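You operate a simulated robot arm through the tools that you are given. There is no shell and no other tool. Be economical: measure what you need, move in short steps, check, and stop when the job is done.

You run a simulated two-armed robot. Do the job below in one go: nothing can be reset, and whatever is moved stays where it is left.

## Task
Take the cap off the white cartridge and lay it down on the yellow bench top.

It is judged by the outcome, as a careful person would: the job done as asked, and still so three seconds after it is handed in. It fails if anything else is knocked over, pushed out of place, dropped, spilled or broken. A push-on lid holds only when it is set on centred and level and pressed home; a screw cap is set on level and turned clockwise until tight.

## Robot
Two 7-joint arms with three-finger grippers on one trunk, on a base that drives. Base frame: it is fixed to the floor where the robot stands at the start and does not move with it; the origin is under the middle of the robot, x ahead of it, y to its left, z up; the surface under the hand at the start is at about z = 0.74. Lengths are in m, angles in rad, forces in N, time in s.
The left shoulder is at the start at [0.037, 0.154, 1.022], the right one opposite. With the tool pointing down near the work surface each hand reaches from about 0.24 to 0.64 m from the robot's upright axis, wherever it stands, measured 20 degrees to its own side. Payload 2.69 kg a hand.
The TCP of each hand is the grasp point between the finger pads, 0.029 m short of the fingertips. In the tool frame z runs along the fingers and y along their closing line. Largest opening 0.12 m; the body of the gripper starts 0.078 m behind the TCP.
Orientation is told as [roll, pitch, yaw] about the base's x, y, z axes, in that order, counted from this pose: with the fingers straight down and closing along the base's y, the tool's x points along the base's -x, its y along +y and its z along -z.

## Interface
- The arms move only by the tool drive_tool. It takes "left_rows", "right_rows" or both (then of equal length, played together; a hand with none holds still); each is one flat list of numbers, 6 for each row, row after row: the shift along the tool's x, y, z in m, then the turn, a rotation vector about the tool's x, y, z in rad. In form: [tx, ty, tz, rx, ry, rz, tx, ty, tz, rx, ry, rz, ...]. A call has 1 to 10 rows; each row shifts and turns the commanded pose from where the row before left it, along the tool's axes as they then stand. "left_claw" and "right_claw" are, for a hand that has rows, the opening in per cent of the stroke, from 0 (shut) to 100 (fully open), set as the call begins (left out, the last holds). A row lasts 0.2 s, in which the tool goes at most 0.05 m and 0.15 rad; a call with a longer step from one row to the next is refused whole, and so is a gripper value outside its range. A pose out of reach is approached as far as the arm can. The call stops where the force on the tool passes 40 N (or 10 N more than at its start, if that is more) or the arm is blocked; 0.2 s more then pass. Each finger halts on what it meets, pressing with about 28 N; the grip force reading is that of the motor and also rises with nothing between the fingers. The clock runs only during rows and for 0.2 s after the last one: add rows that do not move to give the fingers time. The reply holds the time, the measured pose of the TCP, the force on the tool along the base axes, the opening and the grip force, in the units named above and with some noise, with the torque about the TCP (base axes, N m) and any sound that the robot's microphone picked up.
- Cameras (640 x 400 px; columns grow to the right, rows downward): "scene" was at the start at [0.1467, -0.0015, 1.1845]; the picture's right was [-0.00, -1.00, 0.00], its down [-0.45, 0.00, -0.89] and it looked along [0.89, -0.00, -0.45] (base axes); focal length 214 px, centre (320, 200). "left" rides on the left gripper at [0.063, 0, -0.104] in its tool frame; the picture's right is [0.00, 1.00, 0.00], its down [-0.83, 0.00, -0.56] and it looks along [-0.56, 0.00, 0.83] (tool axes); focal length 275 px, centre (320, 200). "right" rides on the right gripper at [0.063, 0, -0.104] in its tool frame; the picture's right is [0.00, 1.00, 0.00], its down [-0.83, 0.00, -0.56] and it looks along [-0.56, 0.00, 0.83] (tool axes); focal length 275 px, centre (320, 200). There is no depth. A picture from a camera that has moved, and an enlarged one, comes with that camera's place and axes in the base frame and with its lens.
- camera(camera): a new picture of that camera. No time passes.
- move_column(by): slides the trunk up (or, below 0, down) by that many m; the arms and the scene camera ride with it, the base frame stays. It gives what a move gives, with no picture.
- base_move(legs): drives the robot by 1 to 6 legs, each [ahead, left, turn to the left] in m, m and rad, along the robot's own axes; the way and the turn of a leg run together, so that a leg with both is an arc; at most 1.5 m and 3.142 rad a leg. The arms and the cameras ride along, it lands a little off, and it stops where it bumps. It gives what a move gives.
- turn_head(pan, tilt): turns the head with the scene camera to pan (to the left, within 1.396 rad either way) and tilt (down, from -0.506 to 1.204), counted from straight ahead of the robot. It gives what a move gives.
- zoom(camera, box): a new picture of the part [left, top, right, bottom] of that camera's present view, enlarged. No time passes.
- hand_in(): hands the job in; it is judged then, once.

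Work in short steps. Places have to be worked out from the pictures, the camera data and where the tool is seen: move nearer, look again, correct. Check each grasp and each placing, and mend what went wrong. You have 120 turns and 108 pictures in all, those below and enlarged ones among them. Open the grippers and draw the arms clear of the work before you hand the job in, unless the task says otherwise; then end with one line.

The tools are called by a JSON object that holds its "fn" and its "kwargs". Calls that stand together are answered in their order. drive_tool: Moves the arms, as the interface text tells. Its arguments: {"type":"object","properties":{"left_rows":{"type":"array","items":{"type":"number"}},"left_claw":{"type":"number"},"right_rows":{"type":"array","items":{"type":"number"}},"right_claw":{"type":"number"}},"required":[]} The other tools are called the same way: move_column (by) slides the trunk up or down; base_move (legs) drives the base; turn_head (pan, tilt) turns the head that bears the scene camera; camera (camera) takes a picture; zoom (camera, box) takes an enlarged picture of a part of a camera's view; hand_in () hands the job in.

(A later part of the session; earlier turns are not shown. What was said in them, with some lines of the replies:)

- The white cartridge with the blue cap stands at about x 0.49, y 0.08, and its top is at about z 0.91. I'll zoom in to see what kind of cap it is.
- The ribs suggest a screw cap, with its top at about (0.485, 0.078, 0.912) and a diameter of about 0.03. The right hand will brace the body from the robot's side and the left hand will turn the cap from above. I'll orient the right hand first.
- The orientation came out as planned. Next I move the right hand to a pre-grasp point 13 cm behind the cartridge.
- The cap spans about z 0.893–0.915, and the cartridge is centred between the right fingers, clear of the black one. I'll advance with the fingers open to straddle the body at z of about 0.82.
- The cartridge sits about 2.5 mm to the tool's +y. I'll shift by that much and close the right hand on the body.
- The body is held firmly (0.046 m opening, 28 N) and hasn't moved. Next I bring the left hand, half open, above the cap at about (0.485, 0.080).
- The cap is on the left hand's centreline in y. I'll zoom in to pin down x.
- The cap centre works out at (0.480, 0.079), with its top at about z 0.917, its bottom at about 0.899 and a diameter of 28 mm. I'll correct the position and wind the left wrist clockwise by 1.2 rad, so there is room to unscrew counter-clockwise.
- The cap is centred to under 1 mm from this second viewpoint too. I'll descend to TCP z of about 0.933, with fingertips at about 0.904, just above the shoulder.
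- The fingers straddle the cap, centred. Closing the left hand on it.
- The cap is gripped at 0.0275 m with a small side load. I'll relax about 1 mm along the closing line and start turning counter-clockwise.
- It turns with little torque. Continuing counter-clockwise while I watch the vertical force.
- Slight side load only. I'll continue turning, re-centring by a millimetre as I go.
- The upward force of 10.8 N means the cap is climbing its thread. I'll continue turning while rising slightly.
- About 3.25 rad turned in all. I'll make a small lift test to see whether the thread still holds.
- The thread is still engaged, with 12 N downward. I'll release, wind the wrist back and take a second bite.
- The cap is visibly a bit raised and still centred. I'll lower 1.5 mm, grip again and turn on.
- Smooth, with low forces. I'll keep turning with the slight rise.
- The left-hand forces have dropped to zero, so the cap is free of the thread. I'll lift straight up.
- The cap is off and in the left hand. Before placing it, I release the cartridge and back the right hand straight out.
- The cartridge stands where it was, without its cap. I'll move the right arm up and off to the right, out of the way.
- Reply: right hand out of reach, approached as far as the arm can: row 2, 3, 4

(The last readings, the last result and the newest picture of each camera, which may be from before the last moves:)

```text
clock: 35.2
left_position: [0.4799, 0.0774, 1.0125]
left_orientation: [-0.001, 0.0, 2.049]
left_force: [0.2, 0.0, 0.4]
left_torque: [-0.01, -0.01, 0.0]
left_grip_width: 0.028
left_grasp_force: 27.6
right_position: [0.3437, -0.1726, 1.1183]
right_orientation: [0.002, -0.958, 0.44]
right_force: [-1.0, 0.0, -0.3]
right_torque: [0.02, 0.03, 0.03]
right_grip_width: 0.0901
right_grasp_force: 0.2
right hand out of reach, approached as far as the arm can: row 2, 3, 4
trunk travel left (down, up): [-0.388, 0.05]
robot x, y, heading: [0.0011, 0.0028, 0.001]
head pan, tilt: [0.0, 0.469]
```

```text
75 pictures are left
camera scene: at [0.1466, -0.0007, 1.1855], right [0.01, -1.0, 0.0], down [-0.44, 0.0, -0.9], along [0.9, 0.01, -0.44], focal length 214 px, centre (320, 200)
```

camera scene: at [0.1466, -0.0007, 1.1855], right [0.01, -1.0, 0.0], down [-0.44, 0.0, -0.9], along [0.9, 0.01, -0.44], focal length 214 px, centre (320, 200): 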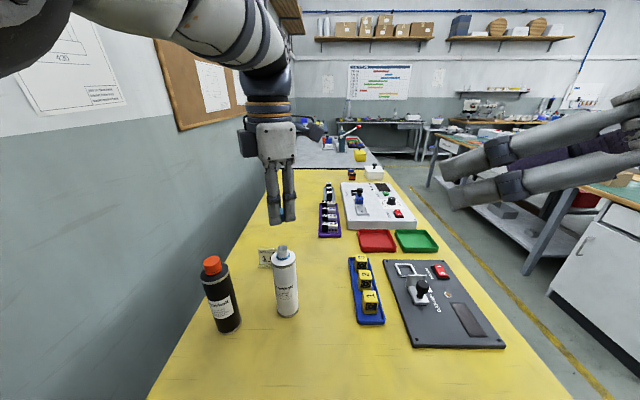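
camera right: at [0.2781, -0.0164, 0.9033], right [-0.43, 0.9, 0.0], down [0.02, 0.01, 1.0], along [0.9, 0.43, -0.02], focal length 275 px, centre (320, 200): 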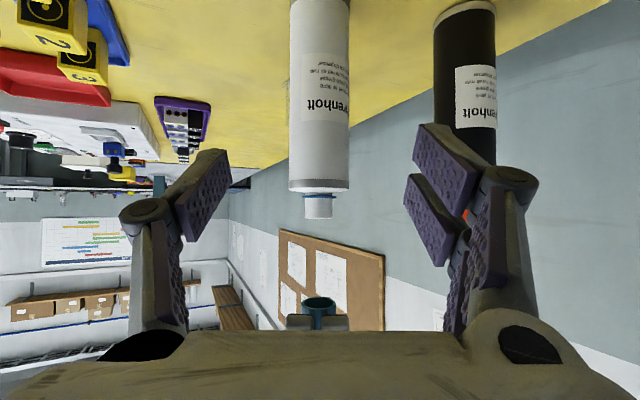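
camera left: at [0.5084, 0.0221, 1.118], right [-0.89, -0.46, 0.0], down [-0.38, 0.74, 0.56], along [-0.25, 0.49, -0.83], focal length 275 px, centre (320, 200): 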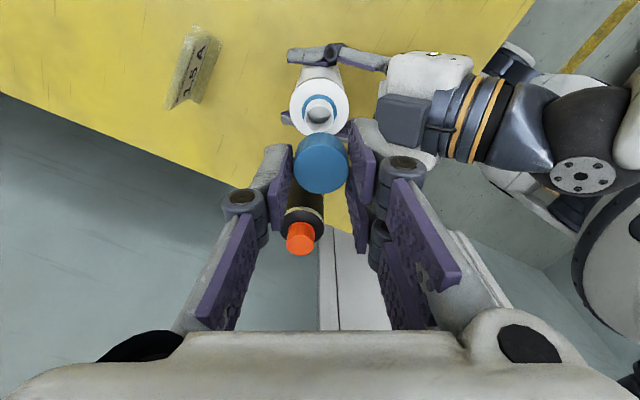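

Everything is in place. I'll turn the left wrist back to yaw 0, then take the cap to the clear spot at about (0.37, 0.05).

{"fn": "drive_tool", "kwargs": {"left_rows": [0, 0, -0.02, 0, 0, 0.1464, 0, 0, 0, 0, 0, 0.1464, 0, 0, 0, 0, 0, 0.1464, 0, 0, 0, 0, 0, 0.1464, 0, 0, 0, 0, 0, 0.1464, 0, 0, 0, 0, 0, 0.1464, 0, 0, 0, 0, 0, 0.1464]}}

{"fn": "drive_tool", "kwargs": {"left_rows": [0, 0, 0, 0, 0, 0.1464, 0, 0, 0, 0, 0, 0.1464, 0, 0, 0, 0, 0, 0.1464, 0, 0, 0, 0, 0, 0.1464, 0, 0, 0, 0, 0, 0.1464, 0, 0, 0, 0, 0, 0.1464, 0, 0, 0, 0, 0, 0.1464, 0.036, -0.009, 0, 0, 0, 0, 0.037, -0.009, 0, 0, 0, 0, 0.037, -0.01, 0, 0, 0, 0]}}

{"fn": "camera", "kwargs": {"camera": "left"}}

```text
clock: 36.8
left_position: [0.4793, 0.0789, 1.0328]
left_orientation: [-0.003, 0.001, 1.025]
left_force: [-0.4, 0.8, 0.0]
left_torque: [-0.01, -0.02, 0.02]
left_grip_width: 0.0278
left_grasp_force: 27.6
right_position: [0.3448, -0.1705, 1.1178]
right_orientation: [-0.001, -0.96, 0.441]
right_force: [0.9, 0.4, 0.1]
right_torque: [-0.01, 0.02, -0.01]
right_grip_width: 0.0899
right_grasp_force: 0.0
trunk travel left (down, up): [-0.388, 0.05]
robot x, y, heading: [-0.0013, 0.0, 0.002]
head pan, tilt: [0.0, 0.469]
```

```text
clock: 39.0
left_position: [0.3692, 0.0496, 1.0342]
left_orientation: [0.001, -0.002, -0.002]
left_force: [-0.2, 0.0, 0.6]
left_torque: [0.01, -0.01, 0.0]
left_grip_width: 0.0278
left_grasp_force: 28.3
right_position: [0.3429, -0.1712, 1.1194]
right_orientation: [0.0, -0.96, 0.441]
right_force: [-0.5, 0.1, -0.3]
right_torque: [-0.01, 0.04, -0.01]
right_grip_width: 0.0902
right_grasp_force: 0.0
trunk travel left (down, up): [-0.388, 0.05]
robot x, y, heading: [-0.0035, 0.0003, -0.0]
head pan, tilt: [0.0, 0.469]
```

```text
74 pictures are left
camera left: at [0.3062, 0.0505, 1.1385], right [0.0, 1.0, 0.0], down [0.83, 0.0, 0.56], along [0.56, 0.0, -0.83], focal length 275 px, centre (320, 200)
```

left: 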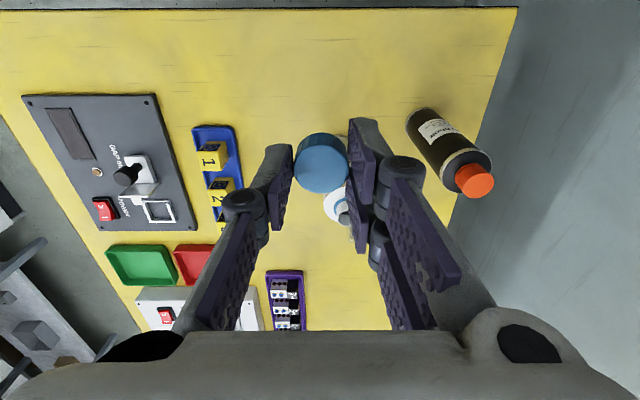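

The spot below is clear of both cartridges and the trays. Descending to z of about 0.79.

{"fn": "drive_tool", "kwargs": {"left_rows": [0, 0, 0.04, 0, 0, 0, 0, 0, 0.04, 0, 0, 0, 0, 0, 0.04, 0, 0, 0, 0, 0, 0.04, 0, 0, 0, 0, 0, 0.04, 0, 0, 0, 0, 0, 0.03, 0, 0, 0, 0, 0, 0.014, 0, 0, 0, 0, 0, 0, 0, 0, 0]}}

{"fn": "camera", "kwargs": {"camera": "scene"}}

```text
clock: 40.8
left_position: [0.3702, 0.0513, 0.7884]
left_orientation: [0.002, -0.002, 0.0]
left_force: [0.7, 0.1, -0.5]
left_torque: [0.01, -0.01, 0.04]
left_grip_width: 0.0283
left_grasp_force: 28.3
right_position: [0.344, -0.173, 1.1179]
right_orientation: [0.001, -0.959, 0.44]
right_force: [0.5, 0.2, 1.2]
right_torque: [-0.02, 0.0, -0.01]
right_grip_width: 0.0901
right_grasp_force: 0.0
trunk travel left (down, up): [-0.388, 0.05]
robot x, y, heading: [-0.0014, -0.0004, 0.0]
head pan, tilt: [0.0, 0.469]
```

```text
73 pictures are left
camera scene: at [0.1466, -0.0014, 1.1845], right [0.0, -1.0, 0.0], down [-0.45, 0.0, -0.89], along [0.89, 0.0, -0.45], focal length 214 px, centre (320, 200)
```

scene: 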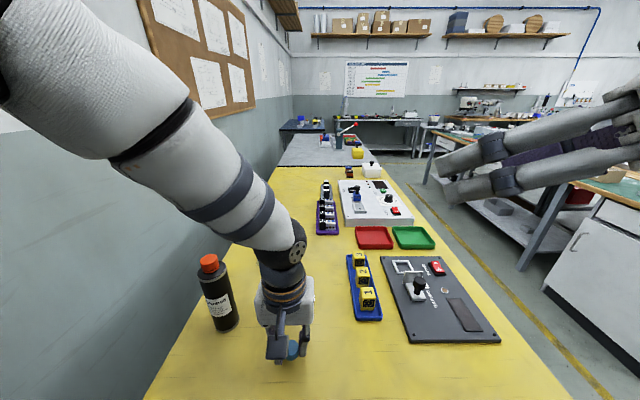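

Now down in 2 mm steps until the cap touches the bench.

{"fn": "drive_tool", "kwargs": {"left_rows": [0, 0, 0.003, 0, 0, 0, 0, 0, 0.003, 0, 0, 0, 0, 0, 0.002, 0, 0, 0, 0, 0, 0.002, 0, 0, 0]}}

{"fn": "zoom", "kwargs": {"camera": "scene", "box": [240, 310, 340, 390]}}

```text
clock: 41.8
left_position: [0.3696, 0.0515, 0.7793]
left_orientation: [0.001, -0.004, 0.001]
left_force: [-0.4, -0.2, -0.1]
left_torque: [-0.04, 0.0, 0.0]
left_grip_width: 0.028
left_grasp_force: 27.9
right_position: [0.3428, -0.1709, 1.118]
right_orientation: [-0.002, -0.96, 0.439]
right_force: [0.2, 0.6, 1.0]
right_torque: [-0.01, -0.02, -0.04]
right_grip_width: 0.09
right_grasp_force: 0.0
trunk travel left (down, up): [-0.388, 0.05]
robot x, y, heading: [-0.0, 0.0016, -0.002]
head pan, tilt: [0.0, 0.469]
```

```text
5.00 times, centred on (290, 350) of scene
camera zoom: at [0.1466, -0.0015, 1.1845], right [0.0, -1.0, 0.0], down [-0.45, 0.0, -0.89], along [0.89, 0.0, -0.45], focal length 1072 px, centre (470, -550)
```

zoom: 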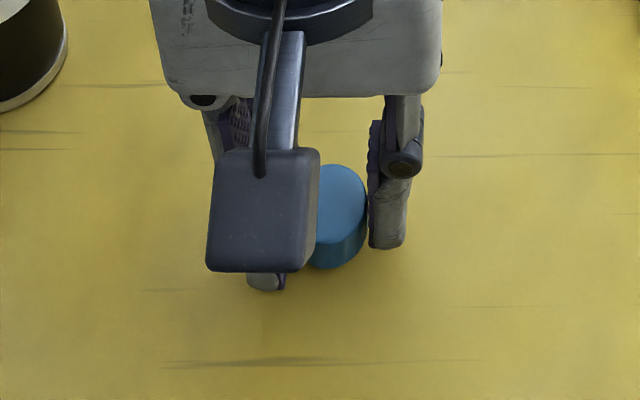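

No contact yet; I'll continue in 1.5 mm steps.

{"fn": "drive_tool", "kwargs": {"left_rows": [0, 0, 0.0015, 0, 0, 0, 0, 0, 0.0015, 0, 0, 0]}}

{"fn": "drive_tool", "kwargs": {"left_rows": [0, 0, 0.0015, 0, 0, 0, 0, 0, 0.0005, 0, 0, 0]}}

```text
clock: 42.4
left_position: [0.3712, 0.0511, 0.7765]
left_orientation: [0.001, -0.001, 0.0]
left_force: [-0.4, 0.1, -0.2]
left_torque: [0.02, -0.01, 0.02]
left_grip_width: 0.028
left_grasp_force: 28.0
right_position: [0.3441, -0.1722, 1.1197]
right_orientation: [0.0, -0.961, 0.44]
right_force: [1.0, 0.3, 0.3]
right_torque: [-0.01, 0.05, 0.03]
right_grip_width: 0.09
right_grasp_force: 0.0
trunk travel left (down, up): [-0.388, 0.05]
robot x, y, heading: [0.0027, 0.0014, -0.003]
head pan, tilt: [0.0, 0.469]
```

```text
clock: 43.0
left_position: [0.3701, 0.0504, 0.7738]
left_orientation: [0.001, 0.0, -0.001]
left_force: [-0.4, -0.2, 0.1]
left_torque: [0.0, 0.0, -0.01]
left_grip_width: 0.028
left_grasp_force: 27.9
right_position: [0.3437, -0.1716, 1.1185]
right_orientation: [0.001, -0.961, 0.44]
right_force: [0.2, -0.2, 0.2]
right_torque: [-0.01, 0.02, -0.03]
right_grip_width: 0.0901
right_grasp_force: 0.0
trunk travel left (down, up): [-0.388, 0.05]
robot x, y, heading: [0.0028, 0.0016, -0.002]
head pan, tilt: [0.0, 0.469]
```

Still no contact; a little further.

{"fn": "drive_tool", "kwargs": {"left_rows": [0, 0, 0.001, 0, 0, 0, 0, 0, 0.001, 0, 0, 0]}}

{"fn": "zoom", "kwargs": {"camera": "scene", "box": [240, 310, 340, 390]}}

```text
clock: 43.6
left_position: [0.3697, 0.0514, 0.7728]
left_orientation: [0.0, -0.002, -0.001]
left_force: [0.2, 0.4, 4.0]
left_torque: [-0.08, -0.04, 0.0]
left_grip_width: 0.028
left_grasp_force: 28.0
right_position: [0.3443, -0.1714, 1.1197]
right_orientation: [0.0, -0.959, 0.441]
right_force: [0.8, -0.2, -0.5]
right_torque: [0.02, 0.02, 0.02]
right_grip_width: 0.0902
right_grasp_force: 0.0
trunk travel left (down, up): [-0.388, 0.05]
robot x, y, heading: [-0.0011, 0.0034, 0.004]
head pan, tilt: [0.0, 0.469]
```

```text
5.00 times, centred on (290, 350) of scene
camera zoom: at [0.1464, -0.0015, 1.1846], right [0.0, -1.0, 0.0], down [-0.45, 0.0, -0.89], along [0.89, 0.0, -0.45], focal length 1072 px, centre (470, -550)
```

zoom: 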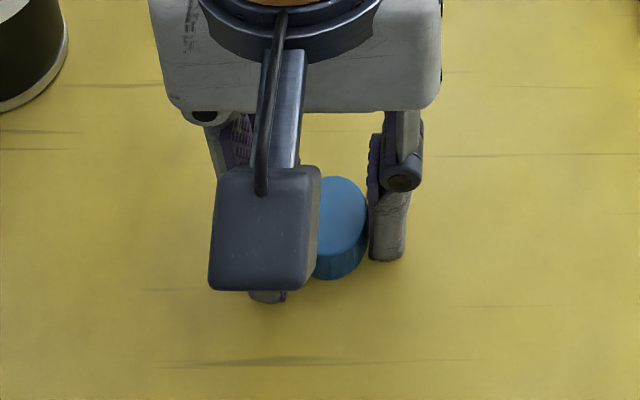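

Contact, at 4 N upward: the cap is on the bench. I'll open gently and rise straight up.

{"fn": "drive_tool", "kwargs": {"left_rows": [0, 0, 0, 0, 0, 0, 0, 0, 0, 0, 0, 0, 0, 0, 0, 0, 0, 0], "left_claw": 45}}

{"fn": "drive_tool", "kwargs": {"left_rows": [0, 0, -0.02, 0, 0, 0, 0, 0, -0.04, 0, 0, 0, 0, 0, -0.045, 0, 0, 0, 0, 0, -0.045, 0, 0, 0, 0, 0, -0.045, 0, 0, 0, 0, 0, -0.045, 0, 0, 0, 0.01, 0.04, -0.02, 0, 0, 0, 0.01, 0.04, -0.02, 0, 0, 0, 0.01, 0.04, -0.02, 0, 0, 0]}}

{"fn": "camera", "kwargs": {"camera": "scene"}}

{"fn": "camera", "kwargs": {"camera": "left"}}

```text
clock: 44.4
left_position: [0.3702, 0.0502, 0.773]
left_orientation: [0.001, 0.0, 0.0]
left_force: [-0.5, 0.0, 0.0]
left_torque: [0.04, 0.0, 0.01]
left_grip_width: 0.0539
left_grasp_force: 0.0
right_position: [0.3441, -0.1706, 1.1188]
right_orientation: [0.0, -0.96, 0.442]
right_force: [0.1, -0.6, 1.1]
right_torque: [0.01, 0.02, 0.03]
right_grip_width: 0.0898
right_grasp_force: 0.1
trunk travel left (down, up): [-0.388, 0.05]
robot x, y, heading: [0.001, -0.0038, 0.002]
head pan, tilt: [0.0, 0.469]
```

```text
clock: 46.4
left_position: [0.3396, 0.1731, 1.0733]
left_orientation: [0.0, -0.001, -0.001]
left_force: [-1.0, -0.1, 0.5]
left_torque: [0.0, -0.01, -0.02]
left_grip_width: 0.0541
left_grasp_force: 0.0
right_position: [0.3431, -0.1712, 1.1197]
right_orientation: [-0.001, -0.962, 0.443]
right_force: [-0.1, -0.5, 0.5]
right_torque: [-0.03, 0.02, -0.02]
right_grip_width: 0.09
right_grasp_force: 0.1
trunk travel left (down, up): [-0.388, 0.05]
robot x, y, heading: [0.0016, -0.0001, -0.004]
head pan, tilt: [0.0, 0.469]
```

```text
70 pictures are left
camera scene: at [0.1464, -0.0007, 1.1846], right [0.0, -1.0, 0.0], down [-0.45, 0.0, -0.89], along [0.89, 0.0, -0.45], focal length 214 px, centre (320, 200)
```

scene: 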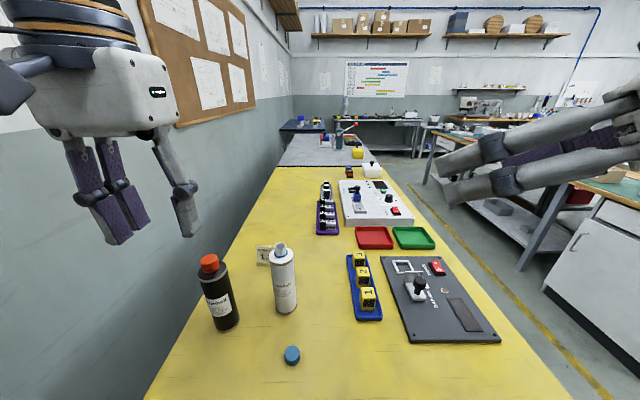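

```text
69 pictures are left
camera left: at [0.2765, 0.1731, 1.1776], right [0.0, 1.0, 0.0], down [0.83, 0.0, 0.56], along [0.56, 0.0, -0.83], focal length 275 px, centre (320, 200)
```

left: 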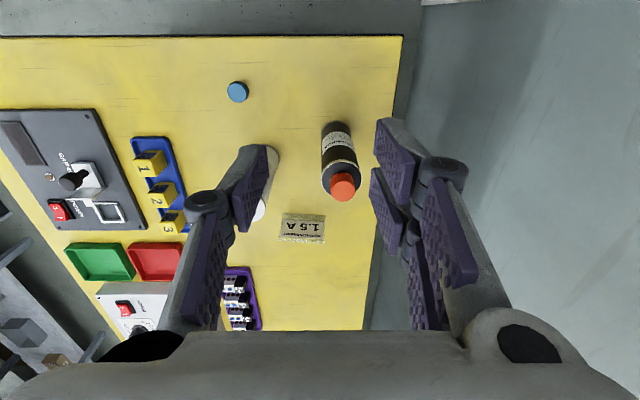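

The cap lies flat on the bench, the cartridge still stands, nothing else has moved and both arms are clear. Handing in.

{"fn": "hand_in", "kwargs": {}}

```text
The job is handed in.
```

The cap is off the white cartridge and lying flat on the yellow bench top; the cartridge still stands in its place, nothing else looks moved, and both arms are clear.
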